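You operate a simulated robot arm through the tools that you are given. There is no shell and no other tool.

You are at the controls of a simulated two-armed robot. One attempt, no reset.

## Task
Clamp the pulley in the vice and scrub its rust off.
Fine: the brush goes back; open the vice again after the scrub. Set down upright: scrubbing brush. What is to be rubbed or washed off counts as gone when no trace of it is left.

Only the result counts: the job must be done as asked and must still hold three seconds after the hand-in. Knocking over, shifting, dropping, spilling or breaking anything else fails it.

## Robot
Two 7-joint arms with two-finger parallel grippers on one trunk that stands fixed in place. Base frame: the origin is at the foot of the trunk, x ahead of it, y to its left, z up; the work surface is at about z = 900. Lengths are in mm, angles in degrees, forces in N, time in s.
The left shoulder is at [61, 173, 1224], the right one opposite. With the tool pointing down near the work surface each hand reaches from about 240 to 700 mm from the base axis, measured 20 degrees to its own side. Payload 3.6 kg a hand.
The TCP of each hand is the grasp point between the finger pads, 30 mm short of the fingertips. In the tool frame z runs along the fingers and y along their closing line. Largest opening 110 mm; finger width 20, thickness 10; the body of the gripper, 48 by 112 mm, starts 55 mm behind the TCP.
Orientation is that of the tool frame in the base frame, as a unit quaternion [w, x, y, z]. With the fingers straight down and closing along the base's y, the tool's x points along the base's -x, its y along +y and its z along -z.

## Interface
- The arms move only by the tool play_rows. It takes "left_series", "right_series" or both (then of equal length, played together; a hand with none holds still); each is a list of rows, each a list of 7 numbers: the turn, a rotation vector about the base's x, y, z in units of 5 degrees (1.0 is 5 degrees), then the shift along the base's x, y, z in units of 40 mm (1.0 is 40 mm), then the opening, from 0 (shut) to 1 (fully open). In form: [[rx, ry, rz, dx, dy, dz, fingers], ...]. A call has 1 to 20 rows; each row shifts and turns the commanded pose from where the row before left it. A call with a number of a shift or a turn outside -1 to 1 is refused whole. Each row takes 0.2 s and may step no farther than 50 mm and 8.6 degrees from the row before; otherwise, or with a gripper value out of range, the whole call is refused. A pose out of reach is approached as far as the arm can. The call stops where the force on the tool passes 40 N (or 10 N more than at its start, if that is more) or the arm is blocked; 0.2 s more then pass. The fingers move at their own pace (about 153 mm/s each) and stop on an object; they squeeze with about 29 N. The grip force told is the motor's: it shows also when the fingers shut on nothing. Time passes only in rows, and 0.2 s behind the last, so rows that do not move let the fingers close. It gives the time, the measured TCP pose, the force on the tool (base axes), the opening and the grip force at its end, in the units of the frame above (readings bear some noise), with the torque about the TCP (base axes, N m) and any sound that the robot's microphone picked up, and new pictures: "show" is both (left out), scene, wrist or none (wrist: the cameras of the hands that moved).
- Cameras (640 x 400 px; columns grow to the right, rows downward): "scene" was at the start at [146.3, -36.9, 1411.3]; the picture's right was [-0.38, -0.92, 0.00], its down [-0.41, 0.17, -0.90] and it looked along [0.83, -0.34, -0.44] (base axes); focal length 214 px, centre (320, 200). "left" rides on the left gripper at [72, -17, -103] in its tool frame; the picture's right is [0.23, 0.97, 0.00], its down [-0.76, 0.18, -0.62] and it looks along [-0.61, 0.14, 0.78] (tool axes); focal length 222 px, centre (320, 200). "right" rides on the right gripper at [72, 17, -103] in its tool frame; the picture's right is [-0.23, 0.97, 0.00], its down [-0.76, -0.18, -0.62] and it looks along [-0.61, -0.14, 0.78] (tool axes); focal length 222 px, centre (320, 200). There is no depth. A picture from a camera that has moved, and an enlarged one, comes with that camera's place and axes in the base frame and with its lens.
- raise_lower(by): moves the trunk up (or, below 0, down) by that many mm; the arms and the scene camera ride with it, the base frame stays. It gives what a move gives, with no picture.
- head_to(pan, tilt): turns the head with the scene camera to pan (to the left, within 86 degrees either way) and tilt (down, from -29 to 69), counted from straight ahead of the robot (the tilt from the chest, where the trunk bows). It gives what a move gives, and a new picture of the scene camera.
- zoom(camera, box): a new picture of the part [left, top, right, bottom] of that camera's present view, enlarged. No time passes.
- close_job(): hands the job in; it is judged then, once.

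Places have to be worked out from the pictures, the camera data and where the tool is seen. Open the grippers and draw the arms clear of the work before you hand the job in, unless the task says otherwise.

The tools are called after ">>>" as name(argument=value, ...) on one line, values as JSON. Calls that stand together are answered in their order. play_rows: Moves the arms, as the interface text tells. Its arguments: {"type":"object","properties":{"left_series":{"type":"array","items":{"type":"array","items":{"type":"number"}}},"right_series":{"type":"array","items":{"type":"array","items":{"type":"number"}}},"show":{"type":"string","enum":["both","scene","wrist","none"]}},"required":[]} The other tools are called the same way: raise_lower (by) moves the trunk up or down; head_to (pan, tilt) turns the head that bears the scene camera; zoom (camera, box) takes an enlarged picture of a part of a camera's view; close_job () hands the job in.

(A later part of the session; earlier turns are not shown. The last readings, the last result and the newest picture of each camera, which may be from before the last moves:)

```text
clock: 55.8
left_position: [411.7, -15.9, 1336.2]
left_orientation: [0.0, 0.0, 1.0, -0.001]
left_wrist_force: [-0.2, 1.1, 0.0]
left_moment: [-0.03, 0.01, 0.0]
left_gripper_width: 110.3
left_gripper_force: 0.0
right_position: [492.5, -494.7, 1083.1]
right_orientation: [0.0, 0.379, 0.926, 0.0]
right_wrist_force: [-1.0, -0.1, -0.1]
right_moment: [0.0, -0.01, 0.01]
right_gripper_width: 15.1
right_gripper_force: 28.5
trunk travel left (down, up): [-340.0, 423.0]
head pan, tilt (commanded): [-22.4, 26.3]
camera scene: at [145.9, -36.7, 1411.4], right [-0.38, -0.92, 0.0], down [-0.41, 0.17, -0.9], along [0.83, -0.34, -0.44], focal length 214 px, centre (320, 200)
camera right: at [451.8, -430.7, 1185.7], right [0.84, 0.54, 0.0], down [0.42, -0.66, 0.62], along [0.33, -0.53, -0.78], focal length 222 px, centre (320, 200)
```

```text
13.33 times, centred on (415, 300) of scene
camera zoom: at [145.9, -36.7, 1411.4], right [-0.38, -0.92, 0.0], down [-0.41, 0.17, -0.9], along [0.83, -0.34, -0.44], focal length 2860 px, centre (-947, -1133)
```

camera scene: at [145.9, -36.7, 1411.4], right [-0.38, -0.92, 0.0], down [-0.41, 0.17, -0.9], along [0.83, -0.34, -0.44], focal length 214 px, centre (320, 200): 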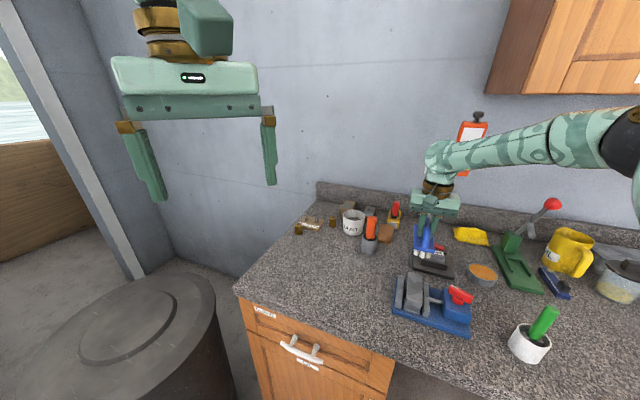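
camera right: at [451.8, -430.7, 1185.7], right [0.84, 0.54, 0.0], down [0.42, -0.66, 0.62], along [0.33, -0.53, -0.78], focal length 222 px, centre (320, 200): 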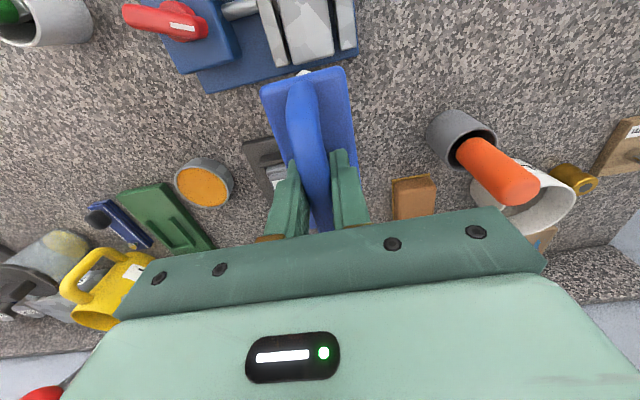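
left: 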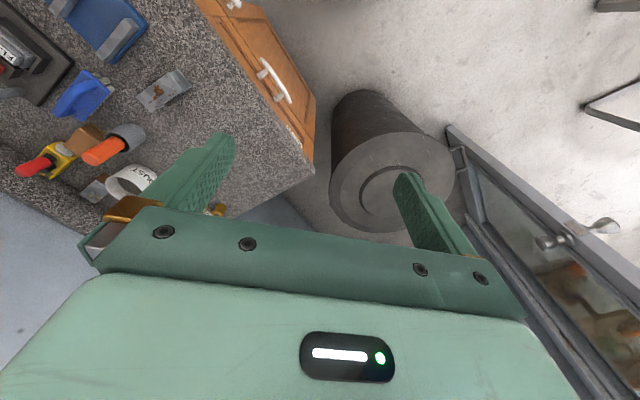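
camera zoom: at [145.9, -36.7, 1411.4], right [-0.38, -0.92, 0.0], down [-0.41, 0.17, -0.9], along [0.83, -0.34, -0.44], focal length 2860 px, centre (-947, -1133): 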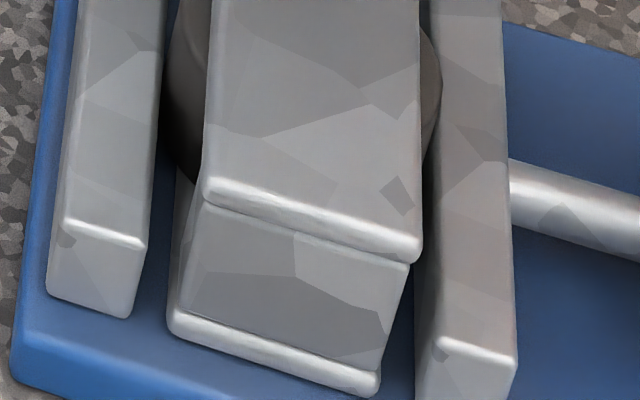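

No traces visible at all. To be safe against faint residue I'll do one more scrub pass with slightly more pressure before returning the brush.

>>> play_rows(right_series=[[0, 0, 0, -0.6, 0.6, 0, 0.0], [0, 0, 0, -0.6, 0.6, 0, 0.0], [0, 0, 0, -0.5, 0.5, -0.2, 0.0], [0, 0, 0, 0, 0, -0.7, 0.0], [0, 0, 0, 0, 0, -0.4, 0.0], [0, 0, 0, 0, 0, -0.12, 0.0], [0, 0, 0, 0, 0, 0, 0.0]], show="none")

>>> play_rows(right_series=[[0, 0, 0, 0.212, -0.212, 0, 0.0], [0, 0, 0, 0.212, -0.212, 0, 0.0], [0, 0, 0, 0.12, 0.12, 0, 0.0], [0, 0, 0, 0.12, 0.12, 0, 0.0], [0, 0, 0, -0.212, 0.212, 0, 0.0], [0, 0, 0, -0.212, 0.212, 0, 0.0], [0, 0, 0, -0.212, 0.212, 0, 0.0], [0, 0, 0, -0.212, 0.212, 0, 0.0], [0, 0, 0, -0.12, -0.12, 0, 0.0], [0, 0, 0, -0.12, -0.12, 0, 0.0], [0, 0, 0, 0.212, -0.212, 0, 0.0], [0, 0, 0, 0.212, -0.212, 0, 0.0], [0, 0, 0, 0.212, -0.212, 0, 0.0], [0, 0, 0, 0.212, -0.212, 0, 0.0], [0, 0, 0, -0.1, -0.1, 0, 0.0], [0, 0, 0, -0.212, 0.212, 0, 0.0], [0, 0, 0, -0.212, 0.212, 0, 0.0], [0, 0, 0, 0.1, 0.1, 0, 0.0], [0, 0, 0, 0, 0, 0, 0.0]], show="scene")

>>> zoom(camera="scene", box=[390, 240, 460, 320])

```text
clock: 57.4
left_position: [411.0, -14.4, 1337.0]
left_orientation: [-0.001, 0.0, 1.0, 0.0]
left_wrist_force: [0.9, 0.3, 0.1]
left_moment: [-0.03, 0.01, -0.01]
left_gripper_width: 110.2
left_gripper_force: 0.0
right_position: [428.3, -423.5, 1026.1]
right_orientation: [0.002, 0.379, 0.925, 0.0]
right_wrist_force: [0.9, -2.2, 11.7]
right_moment: [0.35, 0.27, 0.01]
right_gripper_width: 15.2
right_gripper_force: 28.4
trunk travel left (down, up): [-340.0, 423.0]
head pan, tilt (commanded): [-22.4, 26.3]
```

```text
clock: 61.4
left_position: [409.9, -15.1, 1335.9]
left_orientation: [0.001, 0.001, 1.0, 0.0]
left_wrist_force: [0.7, 0.0, 0.3]
left_moment: [-0.01, 0.0, -0.01]
left_gripper_width: 109.9
left_gripper_force: 0.0
right_position: [425.0, -424.6, 1025.7]
right_orientation: [-0.001, 0.379, 0.926, 0.0]
right_wrist_force: [-4.2, -3.7, 16.4]
right_moment: [-0.14, -0.12, -0.06]
right_gripper_width: 15.0
right_gripper_force: 29.2
trunk travel left (down, up): [-340.0, 423.0]
head pan, tilt (commanded): [-22.4, 26.3]
camera scene: at [144.4, -36.2, 1411.5], right [-0.38, -0.92, 0.0], down [-0.41, 0.17, -0.9], along [0.83, -0.34, -0.44], focal length 214 px, centre (320, 200)
```

scene: 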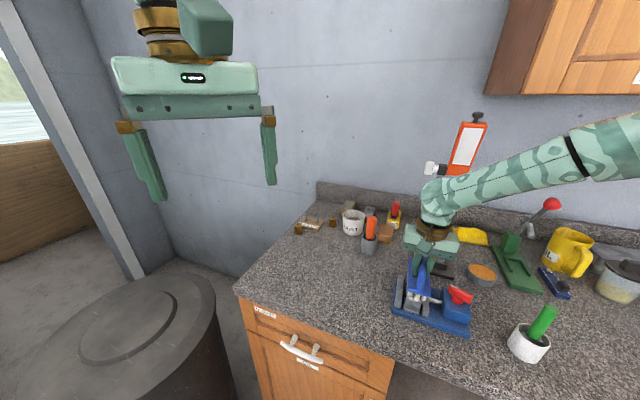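

```text
5.00 times, centred on (425, 280) of scene
camera zoom: at [144.4, -36.2, 1411.5], right [-0.38, -0.92, 0.0], down [-0.41, 0.17, -0.9], along [0.83, -0.34, -0.44], focal length 1072 px, centre (-205, -200)
```

zoom: 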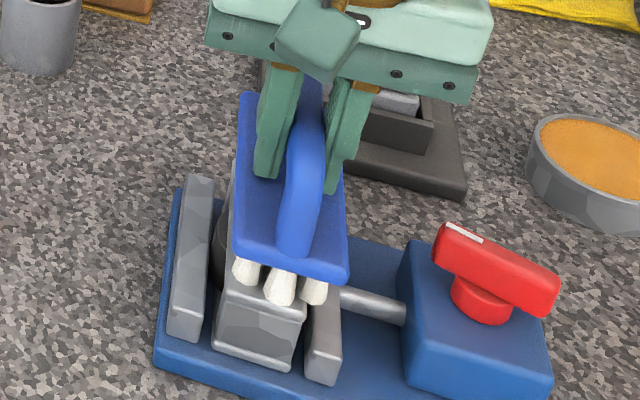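

Second pass done. Now I'll lift the brush and carry it back above its original spot by exactly reversing the earlier transfer.

>>> play_rows(right_series=[[0, 0, 0, 0, 0, 0.4, 0.0], [0, 0, 0, 0, 0, 0.765, 0.0], [0, 0, 0, 0.445, -0.218, 0, 0.0], [0, 0, 0, 0.445, -0.218, 0, 0.0], [0, 0, 0, 0.445, -0.218, 0, 0.0], [0, 0, 0, 0.445, -0.218, 0, 0.0], [0, 0, 0, 0.445, -0.218, 0, 0.0], [0, 0, 0, 0.445, -0.218, 0, 0.0], [0, 0, 0, 0.445, -0.218, 0, 0.0], [0, 0, 0, 0.445, -0.218, 0, 0.0], [0, 0, 0, 0, 0, 0, 0.0], [0, 0, 0, 0, 0, 0, 0.0]], show="both")

>>> zoom(camera="scene", box=[360, 180, 440, 280])

>>> zoom(camera="scene", box=[390, 265, 440, 315])

```text
clock: 64.0
left_position: [412.3, -13.8, 1334.2]
left_orientation: [0.0, 0.0, 1.0, 0.001]
left_wrist_force: [-0.5, -0.3, -0.6]
left_moment: [0.02, 0.0, -0.01]
left_gripper_width: 110.0
left_gripper_force: 0.0
right_position: [571.6, -495.1, 1071.4]
right_orientation: [0.0, 0.379, 0.925, 0.0]
right_wrist_force: [0.4, 0.7, -0.9]
right_moment: [0.04, 0.04, 0.02]
right_gripper_width: 15.0
right_gripper_force: 29.6
trunk travel left (down, up): [-340.0, 423.0]
head pan, tilt (commanded): [-22.4, 26.3]
camera scene: at [146.9, -37.0, 1411.3], right [-0.38, -0.92, 0.0], down [-0.41, 0.17, -0.9], along [0.83, -0.34, -0.44], focal length 214 px, centre (320, 200)
camera right: at [529.9, -431.5, 1174.7], right [0.84, 0.54, 0.0], down [0.42, -0.66, 0.62], along [0.33, -0.53, -0.78], focal length 222 px, centre (320, 200)
```

scene: 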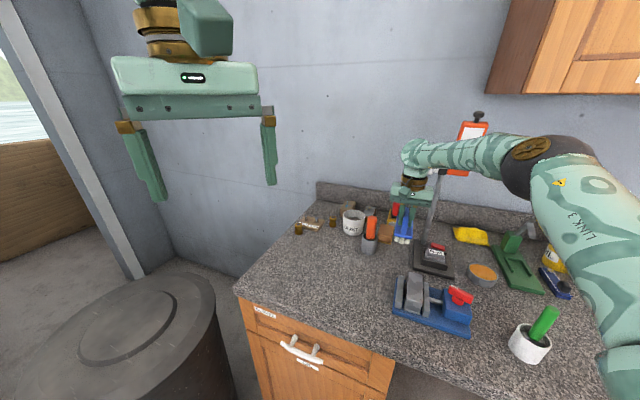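
right: 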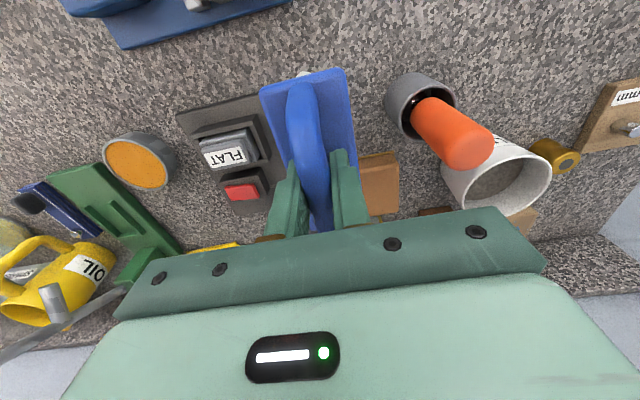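

```text
4.00 times, centred on (400, 230) of scene
camera zoom: at [146.9, -37.0, 1411.3], right [-0.38, -0.92, 0.0], down [-0.41, 0.17, -0.9], along [0.83, -0.34, -0.44], focal length 858 px, centre (0, 80)
```

zoom: 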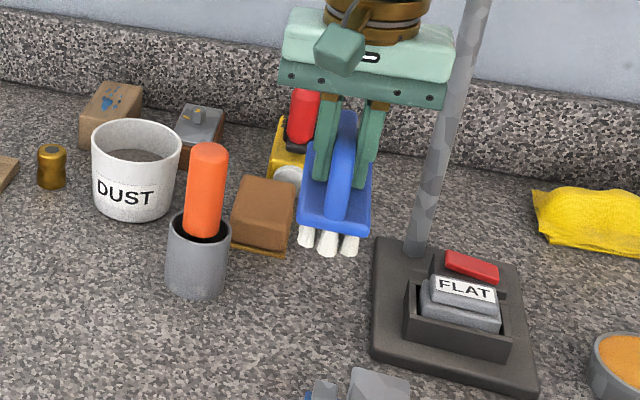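

```text
8.00 times, centred on (415, 290) of scene
camera zoom: at [146.9, -37.0, 1411.3], right [-0.38, -0.92, 0.0], down [-0.41, 0.17, -0.9], along [0.83, -0.34, -0.44], focal length 1716 px, centre (-440, -520)
```

zoom: 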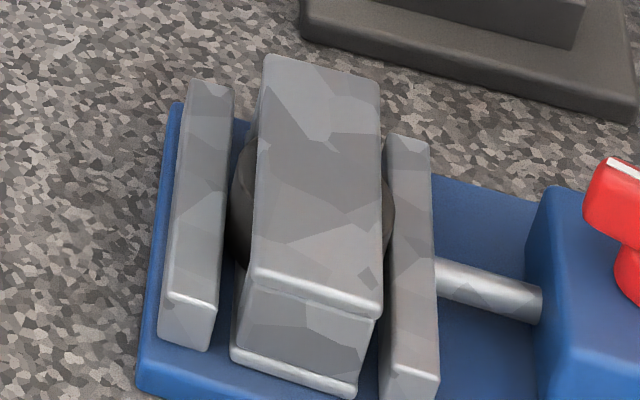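

The pulley is clean and still clamped, and the brush is back over its place, having slid about 4 to 5 mm up in the grip. Since the arm is at its reach limit here at low height, I'll lower the trunk 60 mm to bring the brush down vertically.

>>> raise_lower(by=-60)

>>> zoom(camera="scene", box=[350, 140, 450, 280])

>>> zoom(camera="right", box=[160, 20, 480, 240])

```text
clock: 65.0
left_position: [409.5, -14.4, 1276.8]
left_orientation: [0.0, 0.0, 1.0, 0.0]
left_wrist_force: [-0.5, 0.2, 0.8]
left_moment: [0.01, -0.01, 0.01]
left_gripper_width: 109.8
left_gripper_force: 0.1
right_position: [569.9, -494.0, 1013.7]
right_orientation: [0.001, 0.379, 0.925, 0.0]
right_wrist_force: [0.3, 0.4, -1.5]
right_moment: [-0.06, -0.02, -0.05]
right_gripper_width: 15.1
right_gripper_force: 28.8
trunk travel left (down, up): [-280.0, 483.0]
head pan, tilt (commanded): [-22.4, 26.3]
```

```text
2.86 times, centred on (400, 210) of scene
camera zoom: at [170.0, -36.8, 1350.3], right [-0.38, -0.92, 0.0], down [-0.41, 0.17, -0.9], along [0.83, -0.34, -0.44], focal length 613 px, centre (91, 171)
```

zoom: 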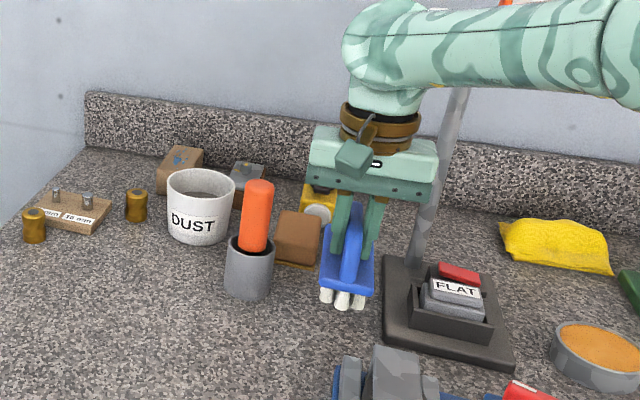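

```text
1.82 times, centred on (320, 130) of right
camera zoom: at [528.9, -431.3, 1115.5], right [0.84, 0.54, 0.0], down [0.42, -0.66, 0.62], along [0.34, -0.53, -0.78], focal length 404 px, centre (320, 327)
```

zoom: 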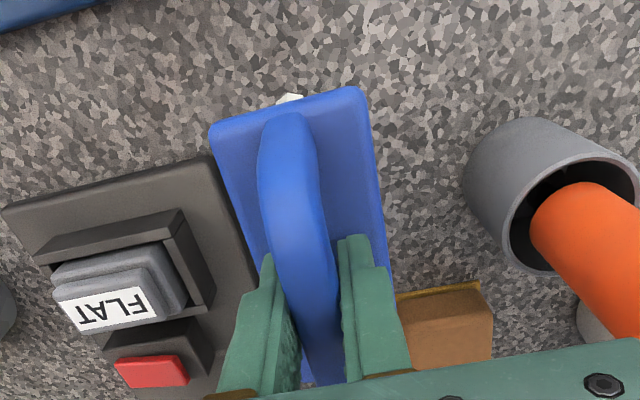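

The trunk lowered the hand straight down. The brush bottom should be about 36 to 40 mm above the counter, so I'll lower with the arm, then step to contact.

>>> play_rows(right_series=[[0, 0, 0, 0.025, 0.012, -0.4, 0.0], [0, 0, 0, 0, 0, -0.4, 0.0], [0, 0, 0, 0, 0, -0.1, 0.0], [0, 0, 0, 0, 0, 0, 0.0], [0, 0, 0, 0, 0, 0, 0.0]], show="both")

>>> zoom(camera="scene", box=[370, 200, 430, 270])

>>> zoom(camera="right", box=[160, 20, 480, 240])

```text
clock: 66.2
left_position: [412.2, -16.0, 1276.2]
left_orientation: [0.001, 0.0, 1.0, 0.0]
left_wrist_force: [0.0, 0.0, 0.3]
left_moment: [-0.01, 0.01, 0.03]
left_gripper_width: 109.9
left_gripper_force: 0.1
right_position: [572.2, -494.2, 977.2]
right_orientation: [0.0, 0.379, 0.925, 0.0]
right_wrist_force: [-0.4, -0.2, -1.2]
right_moment: [0.0, 0.0, 0.01]
right_gripper_width: 15.0
right_gripper_force: 29.0
trunk travel left (down, up): [-280.0, 483.0]
head pan, tilt (commanded): [-22.4, 26.3]
camera scene: at [170.8, -37.0, 1350.1], right [-0.38, -0.92, 0.0], down [-0.41, 0.17, -0.9], along [0.83, -0.34, -0.44], focal length 214 px, centre (320, 200)
camera right: at [530.5, -431.4, 1078.7], right [0.84, 0.54, 0.0], down [0.42, -0.66, 0.62], along [0.33, -0.53, -0.78], focal length 222 px, centre (320, 200)
```

scene: 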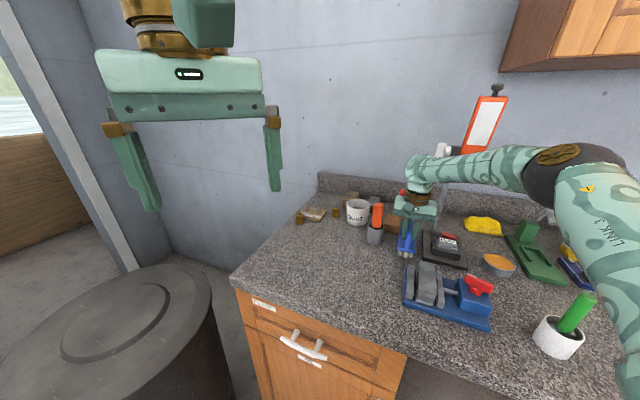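
right: 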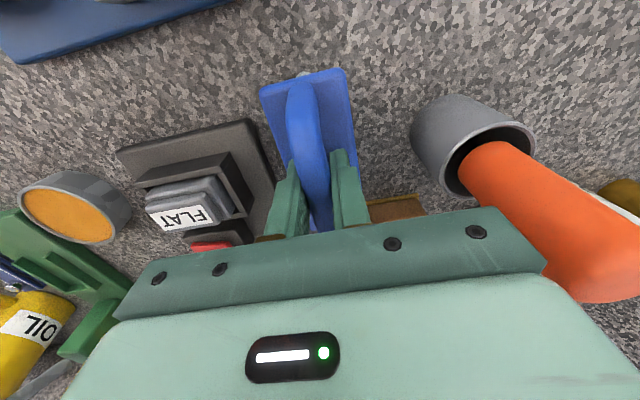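

```text
5.71 times, centred on (400, 235) of scene
camera zoom: at [170.8, -37.0, 1350.1], right [-0.38, -0.92, 0.0], down [-0.41, 0.17, -0.9], along [0.83, -0.34, -0.44], focal length 1226 px, centre (-137, 0)
```

zoom: 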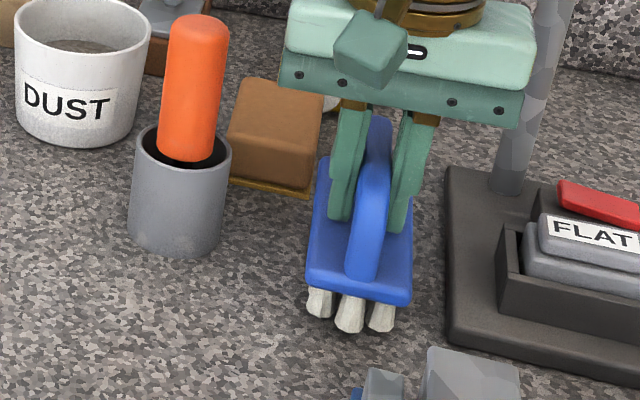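

```text
1.82 times, centred on (320, 130) of right
camera zoom: at [530.5, -431.4, 1078.7], right [0.84, 0.54, 0.0], down [0.42, -0.66, 0.62], along [0.33, -0.53, -0.78], focal length 404 px, centre (320, 327)
```

zoom: 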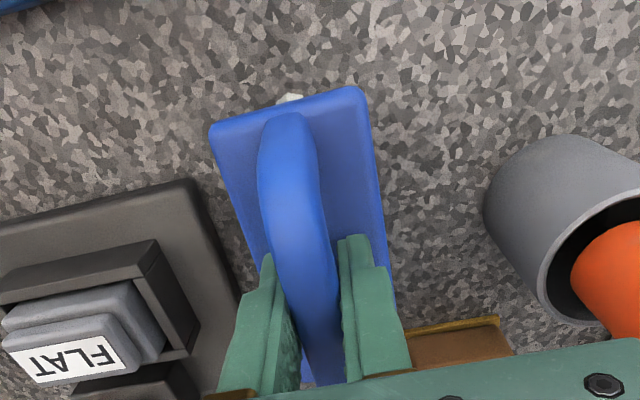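

The position matches the pickup pose, about 8 mm above contact. I'll step down gently.

>>> play_rows(right_series=[[0, 0, 0, 0, 0.012, -0.1, 0.0], [0, 0, 0, 0, 0, 0, 0.0]], show="none")

>>> play_rows(right_series=[[0, 0, 0, 0, 0, -0.05, 0.0], [0, 0, 0, 0, 0, 0, 0.0]], show="none")

>>> play_rows(right_series=[[0, 0, 0, 0, 0, -0.04, 0.0], [0, 0, 0, 0, 0, 0, 0.0]], show="none")

```text
clock: 66.8
left_position: [412.8, -14.4, 1274.6]
left_orientation: [0.0, 0.0, 1.0, 0.0]
left_wrist_force: [-0.2, 0.5, -0.5]
left_moment: [-0.01, -0.01, -0.02]
left_gripper_width: 110.0
left_gripper_force: 0.1
right_position: [571.5, -493.6, 971.0]
right_orientation: [0.001, 0.378, 0.926, -0.001]
right_wrist_force: [0.0, 0.5, -1.1]
right_moment: [-0.01, -0.03, 0.0]
right_gripper_width: 14.8
right_gripper_force: 28.7
trunk travel left (down, up): [-280.0, 483.0]
head pan, tilt (commanded): [-22.4, 26.3]
```

```text
clock: 67.4
left_position: [412.0, -15.4, 1275.8]
left_orientation: [0.001, 0.0, 1.0, 0.0]
left_wrist_force: [0.2, -0.1, -0.3]
left_moment: [-0.03, 0.0, -0.02]
left_gripper_width: 109.9
left_gripper_force: 0.1
right_position: [571.1, -493.2, 969.8]
right_orientation: [-0.001, 0.378, 0.926, 0.001]
right_wrist_force: [0.2, -0.8, -1.5]
right_moment: [-0.03, 0.04, -0.01]
right_gripper_width: 14.8
right_gripper_force: 29.0
trunk travel left (down, up): [-280.0, 483.0]
head pan, tilt (commanded): [-22.4, 26.3]
```

```text
clock: 68.0
left_position: [411.6, -16.4, 1275.0]
left_orientation: [0.0, 0.0, 1.0, 0.0]
left_wrist_force: [-0.5, 0.0, -0.2]
left_moment: [-0.02, -0.01, -0.02]
left_gripper_width: 109.9
left_gripper_force: 0.0
right_position: [571.9, -494.0, 969.1]
right_orientation: [0.0, 0.379, 0.926, 0.001]
right_wrist_force: [0.0, -0.7, -0.6]
right_moment: [0.03, 0.0, -0.01]
right_gripper_width: 14.9
right_gripper_force: 29.2
trunk travel left (down, up): [-280.0, 483.0]
head pan, tilt (commanded): [-22.4, 26.3]
```

Still no contact at z of about 969. I'll continue with 1 mm steps.

>>> play_rows(right_series=[[0, 0, 0, 0, 0, -0.03, 0.0], [0, 0, 0, 0, 0, 0, 0.0]], show="none")

>>> play_rows(right_series=[[0, 0, 0, 0, 0, -0.03, 0.0], [0, 0, 0, 0, 0, 0, 0.0]], show="wrist")

>>> zoom(camera="scene", box=[380, 215, 430, 265])

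```text
clock: 68.6
left_position: [412.3, -15.5, 1275.7]
left_orientation: [0.0, 0.0, 1.0, 0.0]
left_wrist_force: [0.2, 0.3, 0.6]
left_moment: [0.01, 0.02, 0.01]
left_gripper_width: 110.0
left_gripper_force: 0.1
right_position: [571.4, -493.6, 966.6]
right_orientation: [0.0, 0.378, 0.926, -0.001]
right_wrist_force: [-0.3, 0.9, -0.7]
right_moment: [-0.02, 0.01, 0.01]
right_gripper_width: 15.0
right_gripper_force: 28.6
trunk travel left (down, up): [-280.0, 483.0]
head pan, tilt (commanded): [-22.4, 26.3]
```

```text
clock: 69.2
left_position: [412.6, -15.5, 1276.1]
left_orientation: [-0.001, 0.0, 1.0, 0.0]
left_wrist_force: [0.3, 0.0, -0.4]
left_moment: [0.04, 0.03, 0.01]
left_gripper_width: 109.9
left_gripper_force: 0.0
right_position: [570.9, -493.4, 966.6]
right_orientation: [0.0, 0.378, 0.926, 0.0]
right_wrist_force: [0.3, 0.2, -1.0]
right_moment: [-0.03, -0.08, -0.01]
right_gripper_width: 14.9
right_gripper_force: 28.4
trunk travel left (down, up): [-280.0, 483.0]
head pan, tilt (commanded): [-22.4, 26.3]
camera right: at [530.2, -430.4, 1068.8], right [0.84, 0.54, 0.0], down [0.42, -0.66, 0.62], along [0.33, -0.53, -0.78], focal length 222 px, centre (320, 200)
```

right: 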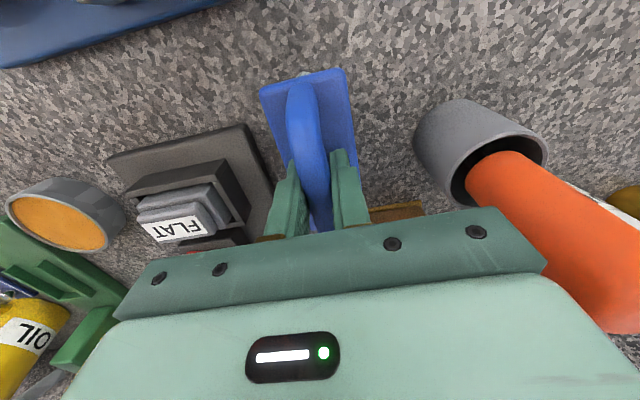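

```text
8.00 times, centred on (405, 240) of scene
camera zoom: at [170.7, -36.9, 1350.1], right [-0.38, -0.92, 0.0], down [-0.41, 0.17, -0.9], along [0.83, -0.34, -0.44], focal length 1716 px, centre (-360, -120)
```

zoom: 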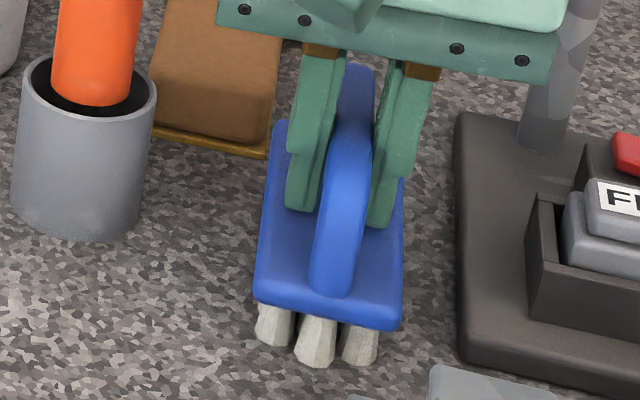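

The bristle tips look practically at the counter, but the force still shows only the weight. I'll take two more 1 mm steps.

>>> play_rows(right_series=[[0, 0, 0, 0, 0, -0.025, 0.0], [0, 0, 0, 0, 0, 0, 0.0]], show="none")

>>> play_rows(right_series=[[0, 0, 0, 0, 0, -0.025, 0.0], [0, 0, 0, 0, 0, 0, 0.0]], show="none")

```text
clock: 69.8
left_position: [411.0, -14.3, 1276.6]
left_orientation: [0.0, 0.0, 1.0, 0.0]
left_wrist_force: [-0.5, 0.1, -0.9]
left_moment: [0.01, 0.01, 0.0]
left_gripper_width: 109.8
left_gripper_force: 0.2
right_position: [570.6, -493.5, 967.2]
right_orientation: [0.001, 0.379, 0.925, 0.001]
right_wrist_force: [0.7, -2.4, 7.5]
right_moment: [0.16, 0.15, 0.05]
right_gripper_width: 14.8
right_gripper_force: 29.1
trunk travel left (down, up): [-280.0, 483.0]
head pan, tilt (commanded): [-22.4, 26.3]
```

```text
clock: 70.4
left_position: [411.0, -14.6, 1275.5]
left_orientation: [0.0, -0.001, 1.0, 0.0]
left_wrist_force: [-0.1, 0.3, 0.7]
left_moment: [-0.03, -0.03, 0.02]
left_gripper_width: 110.1
left_gripper_force: 0.0
right_position: [572.0, -493.5, 966.4]
right_orientation: [0.001, 0.379, 0.925, 0.0]
right_wrist_force: [3.9, -6.2, 16.5]
right_moment: [0.2, 0.22, 0.02]
right_gripper_width: 15.2
right_gripper_force: 29.0
trunk travel left (down, up): [-280.0, 483.0]
head pan, tilt (commanded): [-22.4, 26.3]
```

In contact with 16 N. I'll ease up 1 mm, open the fingers moderately and check the brush.

>>> play_rows(right_series=[[0, 0, 0, 0, 0, 0.03, 0.0], [0, 0, 0, 0, 0, 0, 0.0], [0, 0, 0, 0, 0, 0, 0.3], [0, 0, 0, 0, 0, 0, 0.3], [0, 0, 0, 0, 0, 0, 0.3]], show="both")

>>> zoom(camera="scene", box=[380, 205, 430, 265])

>>> zoom(camera="right", box=[200, 60, 440, 220])

```text
clock: 71.6
left_position: [410.1, -15.6, 1276.3]
left_orientation: [0.0, 0.0, 1.0, -0.001]
left_wrist_force: [-0.7, 0.5, -0.4]
left_moment: [0.01, 0.03, 0.0]
left_gripper_width: 110.0
left_gripper_force: 0.0
right_position: [570.6, -492.1, 966.8]
right_orientation: [0.0, 0.378, 0.926, 0.0]
right_wrist_force: [0.0, -0.5, 0.9]
right_moment: [0.02, 0.02, -0.02]
right_gripper_width: 33.2
right_gripper_force: 0.0
trunk travel left (down, up): [-280.0, 483.0]
head pan, tilt (commanded): [-22.4, 26.3]
camera scene: at [170.7, -36.8, 1350.1], right [-0.38, -0.92, 0.0], down [-0.41, 0.17, -0.9], along [0.83, -0.34, -0.44], focal length 214 px, centre (320, 200)
camera right: at [529.9, -429.7, 1068.4], right [0.84, 0.54, 0.0], down [0.42, -0.66, 0.62], along [0.33, -0.53, -0.78], focal length 222 px, centre (320, 200)
```

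scene: 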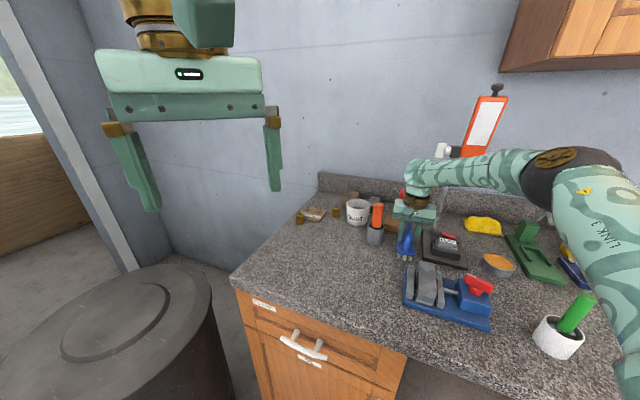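
right: 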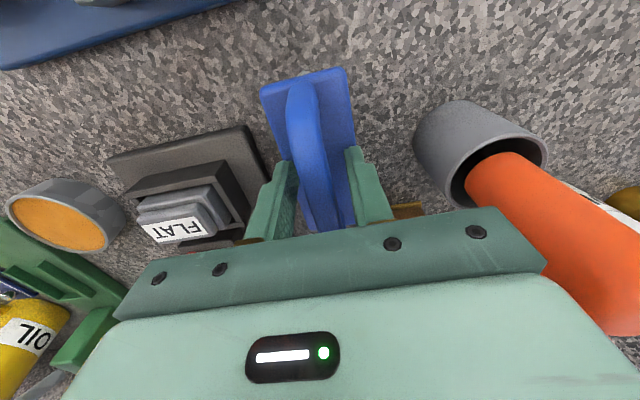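

```text
6.67 times, centred on (405, 235) of scene
camera zoom: at [170.7, -36.8, 1350.1], right [-0.38, -0.92, 0.0], down [-0.41, 0.17, -0.9], along [0.83, -0.34, -0.44], focal length 1430 px, centre (-247, -33)
```

zoom: 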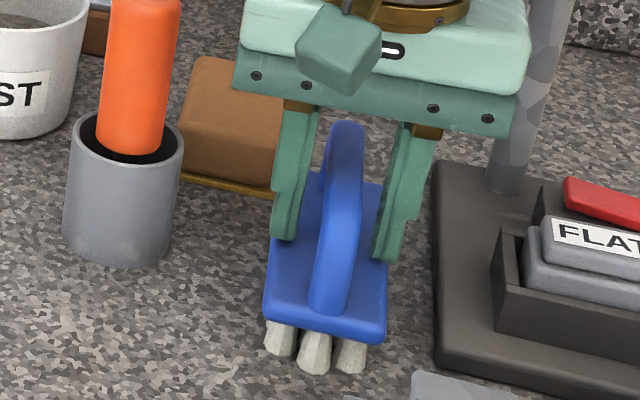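

```text
2.50 times, centred on (320, 140) of right
camera zoom: at [529.9, -429.7, 1068.4], right [0.84, 0.54, 0.0], down [0.42, -0.66, 0.62], along [0.33, -0.53, -0.78], focal length 555 px, centre (320, 350)
```

zoom: 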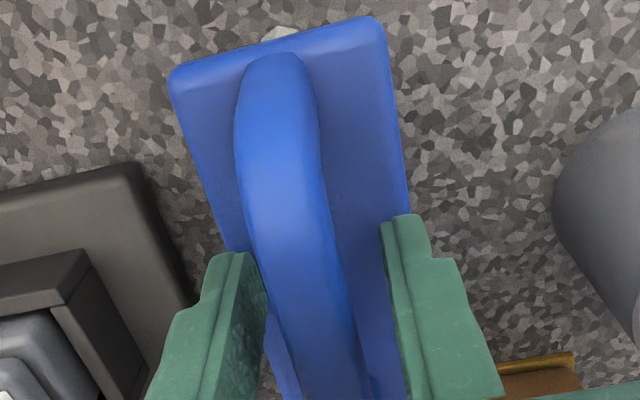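

The brush stands upright at its old place. I'll lift the hand straight up and verify that the brush stays put.

>>> play_rows(right_series=[[0, 0, 0, 0, 0, 0.25, 0.3], [0, 0, 0, 0, 0, 0.5, 0.3], [0, 0, 0, 0, 0, 0.7, 0.3], [0, 0, 0, 0, 0, 0.8, 0.3], [0, 0, 0, 0, 0, 0, 0.3]], show="both")

>>> zoom(camera="scene", box=[370, 180, 440, 270])

>>> zoom(camera="right", box=[200, 40, 440, 200])

```text
clock: 72.8
left_position: [412.3, -15.7, 1275.4]
left_orientation: [0.0, 0.0, 1.0, 0.001]
left_wrist_force: [-0.8, -0.6, 0.5]
left_moment: [0.03, 0.0, 0.0]
left_gripper_width: 110.1
left_gripper_force: 0.1
right_position: [569.9, -492.4, 1057.6]
right_orientation: [-0.001, 0.379, 0.925, 0.0]
right_wrist_force: [-0.1, 0.0, -0.2]
right_moment: [-0.01, -0.02, 0.01]
right_gripper_width: 32.9
right_gripper_force: 0.0
trunk travel left (down, up): [-280.0, 483.0]
head pan, tilt (commanded): [-22.4, 26.3]
camera scene: at [170.9, -37.2, 1350.1], right [-0.38, -0.92, 0.0], down [-0.41, 0.17, -0.9], along [0.83, -0.34, -0.44], focal length 214 px, centre (320, 200)
camera right: at [528.4, -429.8, 1159.8], right [0.84, 0.54, 0.0], down [0.42, -0.66, 0.62], along [0.33, -0.53, -0.78], focal length 222 px, centre (320, 200)
```

scene: 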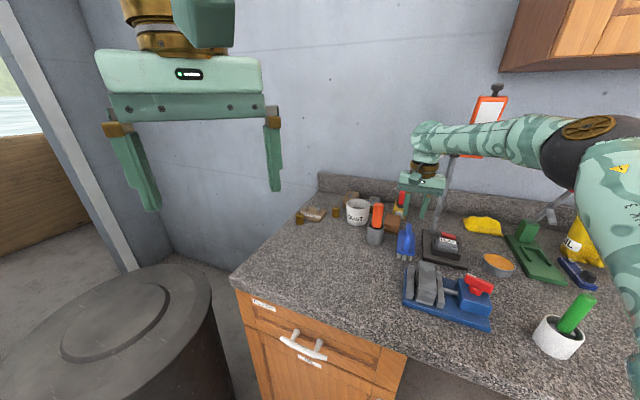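
right: 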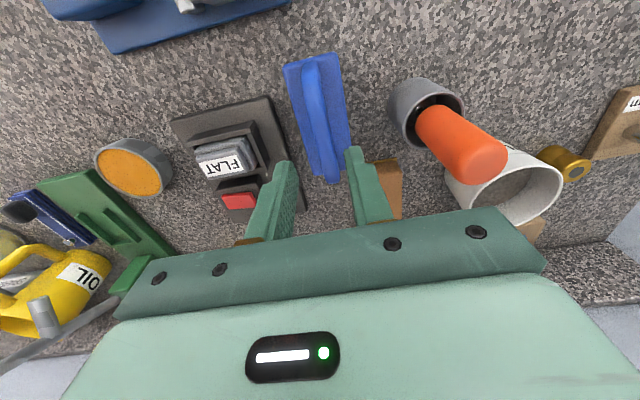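

```text
4.44 times, centred on (405, 225) of scene
camera zoom: at [170.9, -37.2, 1350.1], right [-0.38, -0.92, 0.0], down [-0.41, 0.17, -0.9], along [0.83, -0.34, -0.44], focal length 953 px, centre (-58, 89)
```

zoom: 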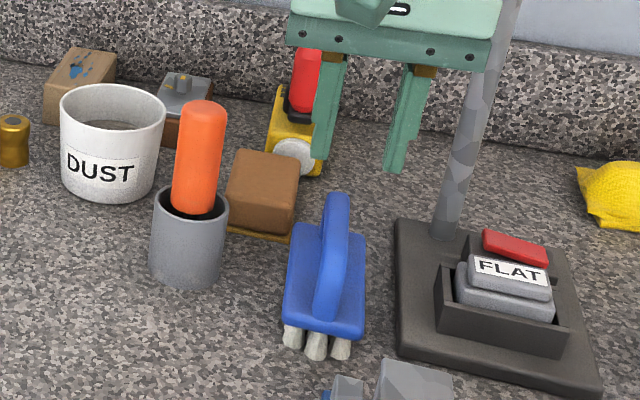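

```text
2.50 times, centred on (320, 120) of right
camera zoom: at [528.4, -429.8, 1159.8], right [0.84, 0.54, 0.0], down [0.42, -0.66, 0.62], along [0.33, -0.53, -0.78], focal length 555 px, centre (320, 400)
```

zoom: 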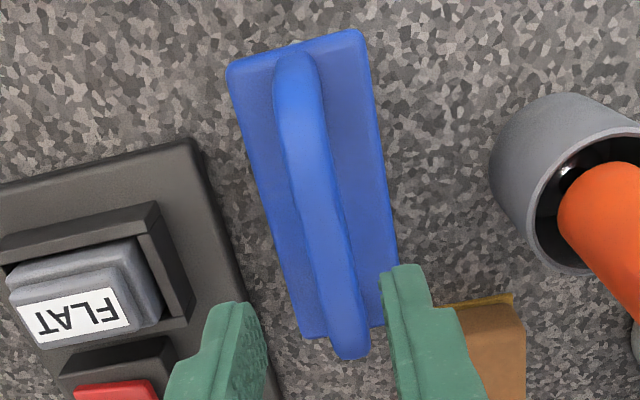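

The brush stands upright within about 2 mm of its original place. I'll raise the trunk back to its original height and head for the knob, rotating toward yaw -104° first.

>>> raise_lower(by=60)

>>> play_rows(right_series=[[0, 0, -1, -0.444, 0.005, -0.1, 0.45], [0, 0, -1, -0.444, 0.005, -0.1, 0.45], [0, 0, -1, -0.444, 0.005, -0.1, 0.45], [0, 0, -1, -0.444, 0.005, -0.1, 0.45], [0, 0, -1, -0.444, 0.005, -0.1, 0.45], [0, 0, -1, -0.444, 0.005, -0.1, 0.45], [0, 0, -1, -0.444, 0.005, -0.1, 0.45], [0, 0, -1, -0.444, 0.005, -0.1, 0.45], [0, 0, -1, -0.444, 0.005, -0.1, 0.45], [0, 0, -1, -0.444, 0.005, -0.1, 0.45], [0, 0, -1, -0.444, 0.005, -0.1, 0.45], [0, 0, -1, -0.444, 0.005, -0.1, 0.45], [0, 0, 0, 0, 0, 0, 0.45]], show="both")

>>> zoom(camera="right", box=[200, 40, 440, 200])

```text
clock: 73.8
left_position: [411.7, -14.9, 1335.4]
left_orientation: [-0.001, 0.0, 1.0, 0.0]
left_wrist_force: [0.3, 0.6, 0.7]
left_moment: [-0.04, -0.01, -0.03]
left_gripper_width: 109.9
left_gripper_force: 0.0
right_position: [572.5, -493.2, 1115.8]
right_orientation: [0.0, 0.379, 0.925, 0.0]
right_wrist_force: [0.2, -0.3, 0.3]
right_moment: [-0.04, 0.03, -0.03]
right_gripper_width: 33.1
right_gripper_force: 0.0
trunk travel left (down, up): [-340.0, 423.0]
head pan, tilt (commanded): [-22.4, 26.3]
```

```text
clock: 76.6
left_position: [411.1, -15.8, 1336.0]
left_orientation: [-0.001, 0.0, 1.0, 0.0]
left_wrist_force: [-0.3, 0.4, -0.3]
left_moment: [0.0, 0.0, -0.01]
left_gripper_width: 110.1
left_gripper_force: 0.1
right_position: [359.3, -492.0, 1066.4]
right_orientation: [0.0, 0.79, 0.613, -0.001]
right_wrist_force: [-0.2, 0.2, 0.2]
right_moment: [0.02, -0.01, 0.03]
right_gripper_width: 49.5
right_gripper_force: 0.0
trunk travel left (down, up): [-340.0, 423.0]
head pan, tilt (commanded): [-22.4, 26.3]
camera scene: at [146.7, -36.9, 1411.3], right [-0.38, -0.92, 0.0], down [-0.41, 0.17, -0.9], along [0.83, -0.34, -0.44], focal length 214 px, centre (320, 200)
camera right: at [393.0, -425.5, 1168.3], right [0.89, -0.46, 0.0], down [-0.36, -0.69, 0.62], along [-0.29, -0.55, -0.78], focal length 222 px, centre (320, 200)
```

scene: 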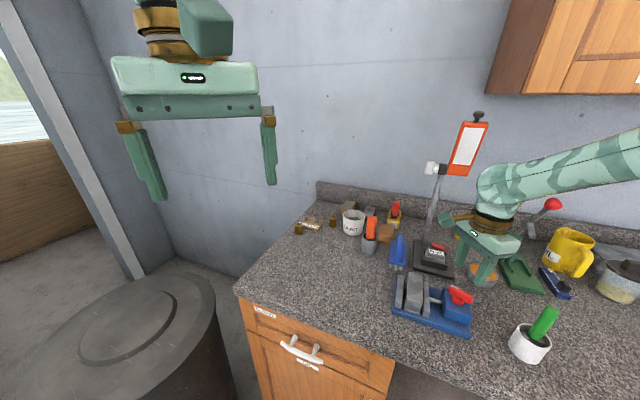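
right: 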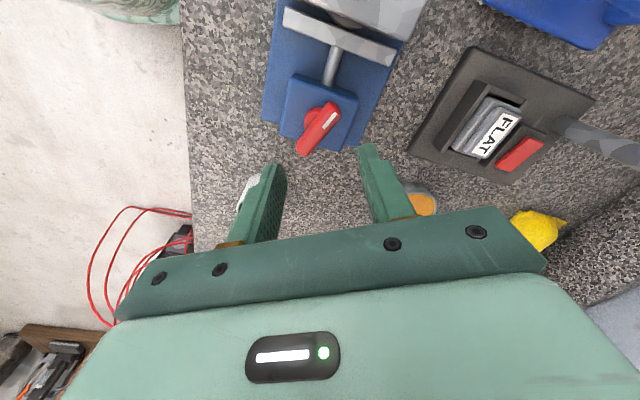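

```text
2.50 times, centred on (320, 120) of right
camera zoom: at [393.0, -425.5, 1168.3], right [0.89, -0.46, 0.0], down [-0.36, -0.69, 0.62], along [-0.29, -0.55, -0.78], focal length 555 px, centre (320, 400)
```

zoom: 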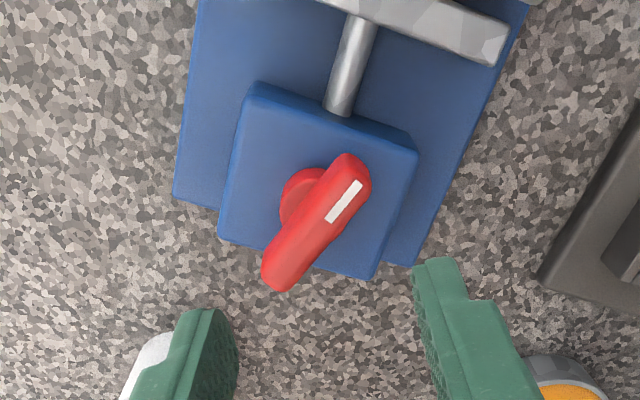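

From here the knob bar lies at about 24–28° with its centre near (357.5,-489.5). I'll rotate to yaw -156° so the fingers close across it, and descend a little.

>>> play_rows(right_series=[[0, 0, -1, -0.003, 0.004, -0.06, 0.45], [0, 0, -1, -0.003, 0.004, -0.06, 0.45], [0, 0, -1, -0.003, 0.004, -0.06, 0.45], [0, 0, -1, -0.003, 0.004, -0.06, 0.45], [0, 0, -1, -0.003, 0.004, -0.06, 0.45], [0, 0, -1, -0.003, 0.004, -0.06, 0.45], [0, 0, -1, -0.003, 0.004, -0.06, 0.45], [0, 0, -1, -0.003, 0.004, -0.06, 0.45], [0, 0, -1, -0.003, 0.004, -0.06, 0.45], [0, 0, -1, -0.003, 0.004, -0.06, 0.45], [0, 0, -0.3, 0, 0, 0, 0.45], [0, 0, 0, 0, 0, 0, 0.45]], show="both")

>>> zoom(camera="right", box=[200, 60, 440, 220])

>>> zoom(camera="scene", box=[430, 250, 500, 330])

```text
clock: 79.2
left_position: [411.7, -14.2, 1334.9]
left_orientation: [0.0, 0.0, 1.0, 0.0]
left_wrist_force: [-0.2, 0.1, 0.3]
left_moment: [0.02, -0.02, 0.03]
left_gripper_width: 110.0
left_gripper_force: 0.1
right_position: [357.0, -490.1, 1042.6]
right_orientation: [0.0, 0.978, 0.208, -0.001]
right_wrist_force: [-0.3, 0.0, 0.9]
right_moment: [0.02, 0.01, 0.01]
right_gripper_width: 49.5
right_gripper_force: 0.0
trunk travel left (down, up): [-340.0, 423.0]
head pan, tilt (commanded): [-22.4, 26.3]
camera scene: at [146.4, -36.9, 1411.3], right [-0.38, -0.92, 0.0], down [-0.41, 0.17, -0.9], along [0.83, -0.34, -0.44], focal length 214 px, centre (320, 200)
camera right: at [429.8, -475.3, 1145.6], right [0.19, -0.98, 0.0], down [-0.77, -0.15, 0.62], along [-0.61, -0.12, -0.78], focal length 222 px, centre (320, 200)
```

scene: 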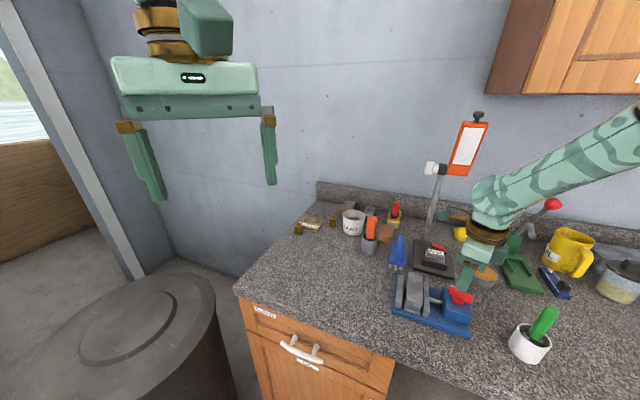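
right: 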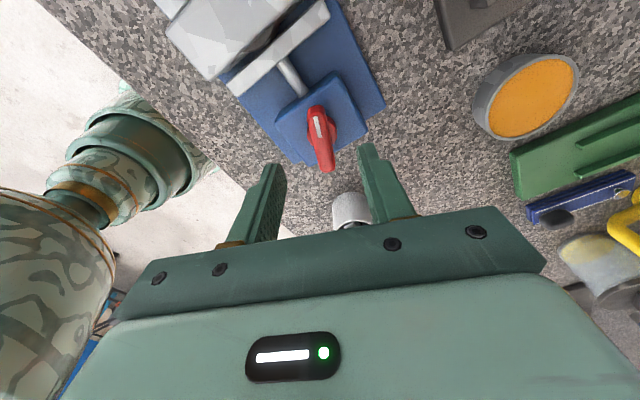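

```text
2.50 times, centred on (320, 140) of right
camera zoom: at [429.8, -475.3, 1145.6], right [0.19, -0.98, 0.0], down [-0.77, -0.15, 0.62], along [-0.61, -0.12, -0.78], focal length 555 px, centre (320, 350)
```

zoom: 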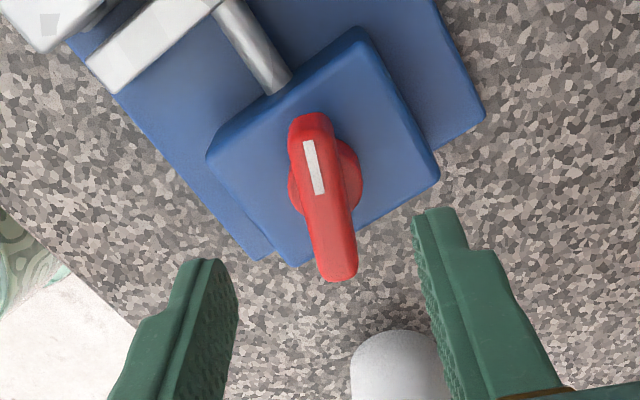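

```text
5.00 times, centred on (465, 290) of scene
camera zoom: at [146.4, -36.9, 1411.3], right [-0.38, -0.92, 0.0], down [-0.41, 0.17, -0.9], along [0.83, -0.34, -0.44], focal length 1072 px, centre (-405, -250)
```

zoom: 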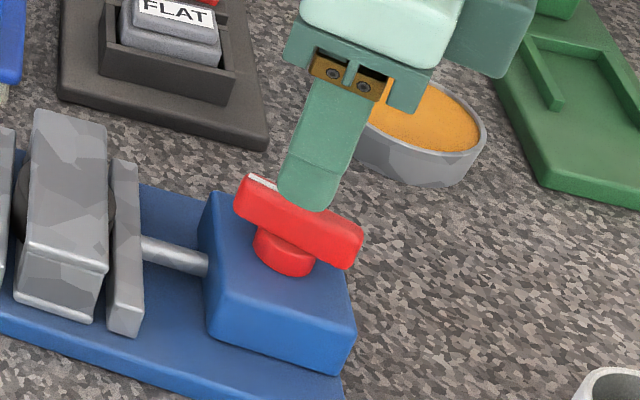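

The pose is reachable and the bar is parallel to the pads. I'll shift about 2 mm in -y, descend to z of about 996 and close on the bar.

>>> play_rows(right_series=[[0, 0, 0, 0.015, -0.052, -0.2, 0.45], [0, 0, 0, 0, 0, -0.5, 0.45], [0, 0, 0, 0, 0, -0.45, 0.45], [0, 0, 0, 0, 0, 0, 0.45], [0, 0, 0, 0, 0, 0, 0.45]], show="both")

>>> zoom(camera="right", box=[200, 60, 440, 220])

>>> zoom(camera="scene", box=[430, 250, 500, 330])

```text
clock: 80.4
left_position: [411.8, -15.5, 1334.6]
left_orientation: [0.001, 0.0, 1.0, 0.0]
left_wrist_force: [-1.0, -0.1, -0.3]
left_moment: [0.0, 0.01, -0.01]
left_gripper_width: 109.9
left_gripper_force: 0.1
right_position: [359.4, -491.9, 997.1]
right_orientation: [0.0, 0.978, 0.208, 0.0]
right_wrist_force: [0.2, -0.1, -0.1]
right_moment: [0.01, 0.0, -0.02]
right_gripper_width: 49.7
right_gripper_force: 0.0
trunk travel left (down, up): [-340.0, 423.0]
head pan, tilt (commanded): [-22.4, 26.3]
camera scene: at [146.5, -37.0, 1411.3], right [-0.38, -0.92, 0.0], down [-0.41, 0.17, -0.9], along [0.83, -0.34, -0.44], focal length 214 px, centre (320, 200)
camera right: at [432.2, -478.1, 1099.6], right [0.19, -0.98, 0.0], down [-0.77, -0.15, 0.62], along [-0.61, -0.12, -0.78], focal length 222 px, centre (320, 200)
```

scene: 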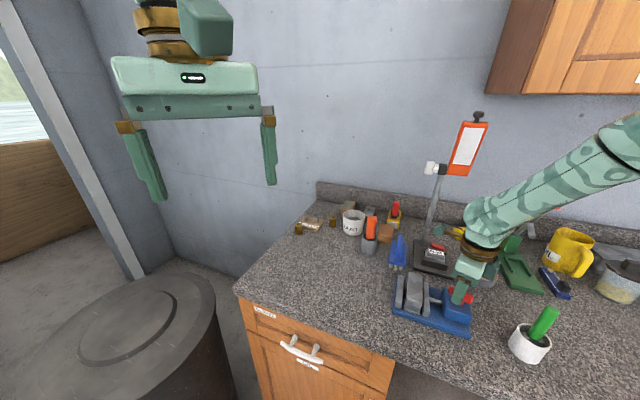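
right: 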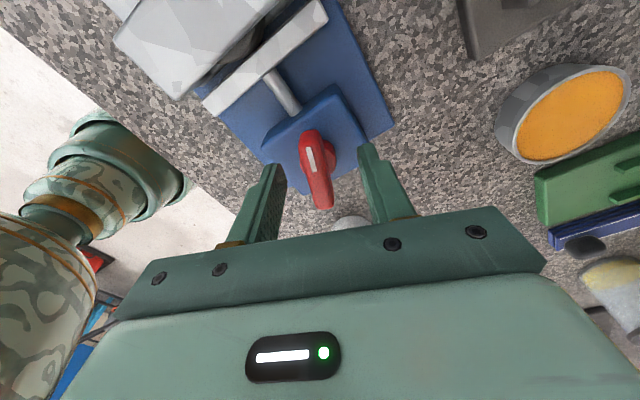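

```text
2.50 times, centred on (320, 140) of right
camera zoom: at [432.2, -478.1, 1099.6], right [0.19, -0.98, 0.0], down [-0.77, -0.15, 0.62], along [-0.61, -0.12, -0.78], focal length 555 px, centre (320, 350)
```

zoom: 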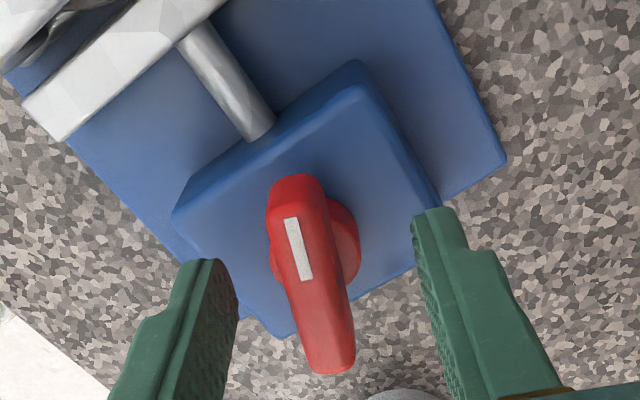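

```text
5.00 times, centred on (465, 290) of scene
camera zoom: at [146.5, -37.0, 1411.3], right [-0.38, -0.92, 0.0], down [-0.41, 0.17, -0.9], along [0.83, -0.34, -0.44], focal length 1072 px, centre (-405, -250)
```

zoom: 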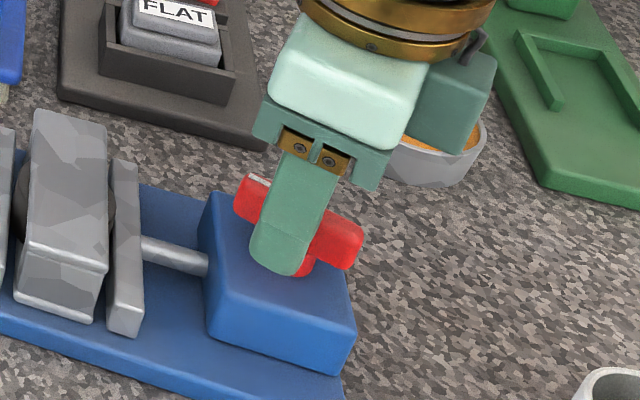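

The bar is centred between the pads. I'll close on it and start turning counter-clockwise to open the vice.

>>> play_rows(right_series=[[0, 0, 0, 0, 0, 0, 0.2], [0, 0, 0, 0, 0, 0, 0.0], [0, 0, 0, 0, 0, 0, 0.0], [0, 0, 0.5, 0, 0, 0, 0.0], [0, 0, 1, 0, 0, 0, 0.0], [0, 0, 1, 0, 0, 0, 0.0], [0, 0, 1, 0, 0, 0, 0.0], [0, 0, 1, 0, 0, 0, 0.0], [0, 0, 0, 0, 0, 0, 0.0]], show="both")

>>> zoom(camera="scene", box=[390, 260, 490, 330])

```text
clock: 82.4
left_position: [411.5, -13.3, 1335.6]
left_orientation: [-0.002, 0.001, 1.0, -0.001]
left_wrist_force: [0.0, 0.6, 0.2]
left_moment: [-0.02, -0.02, 0.0]
left_gripper_width: 110.2
left_gripper_force: 0.1
right_position: [357.5, -489.5, 997.5]
right_orientation: [0.0, 0.918, 0.396, -0.001]
right_wrist_force: [1.5, 14.0, -10.3]
right_moment: [0.2, 0.07, -0.02]
right_gripper_width: 13.9
right_gripper_force: 44.6
trunk travel left (down, up): [-340.0, 423.0]
head pan, tilt (commanded): [-22.4, 26.3]
camera scene: at [147.2, -35.6, 1411.3], right [-0.38, -0.92, 0.0], down [-0.41, 0.17, -0.9], along [0.83, -0.34, -0.44], focal length 214 px, centre (320, 200)
camera right: at [419.8, -448.5, 1099.7], right [0.55, -0.83, 0.0], down [-0.65, -0.43, 0.62], along [-0.52, -0.35, -0.78], focal length 222 px, centre (320, 200)
```

scene: 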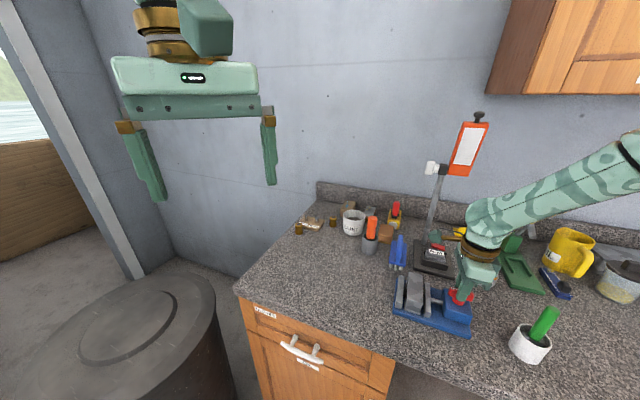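
right: 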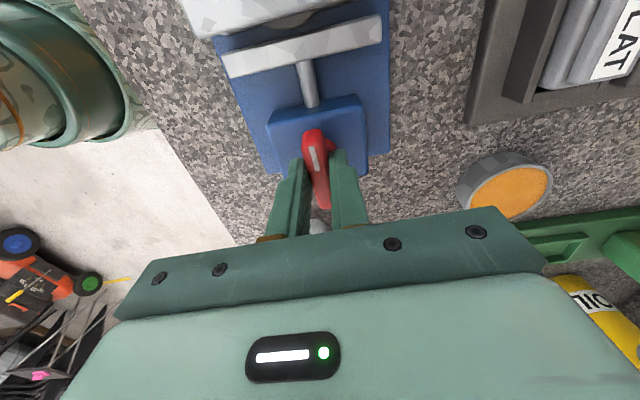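

```text
5.71 times, centred on (440, 295) of scene
camera zoom: at [147.2, -35.6, 1411.3], right [-0.38, -0.92, 0.0], down [-0.41, 0.17, -0.9], along [0.83, -0.34, -0.44], focal length 1226 px, centre (-366, -343)
```

zoom: 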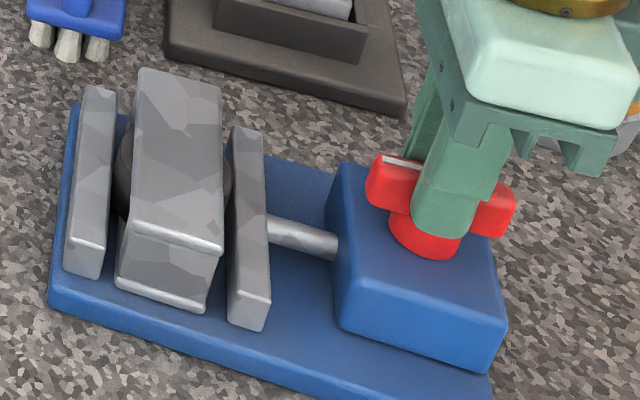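

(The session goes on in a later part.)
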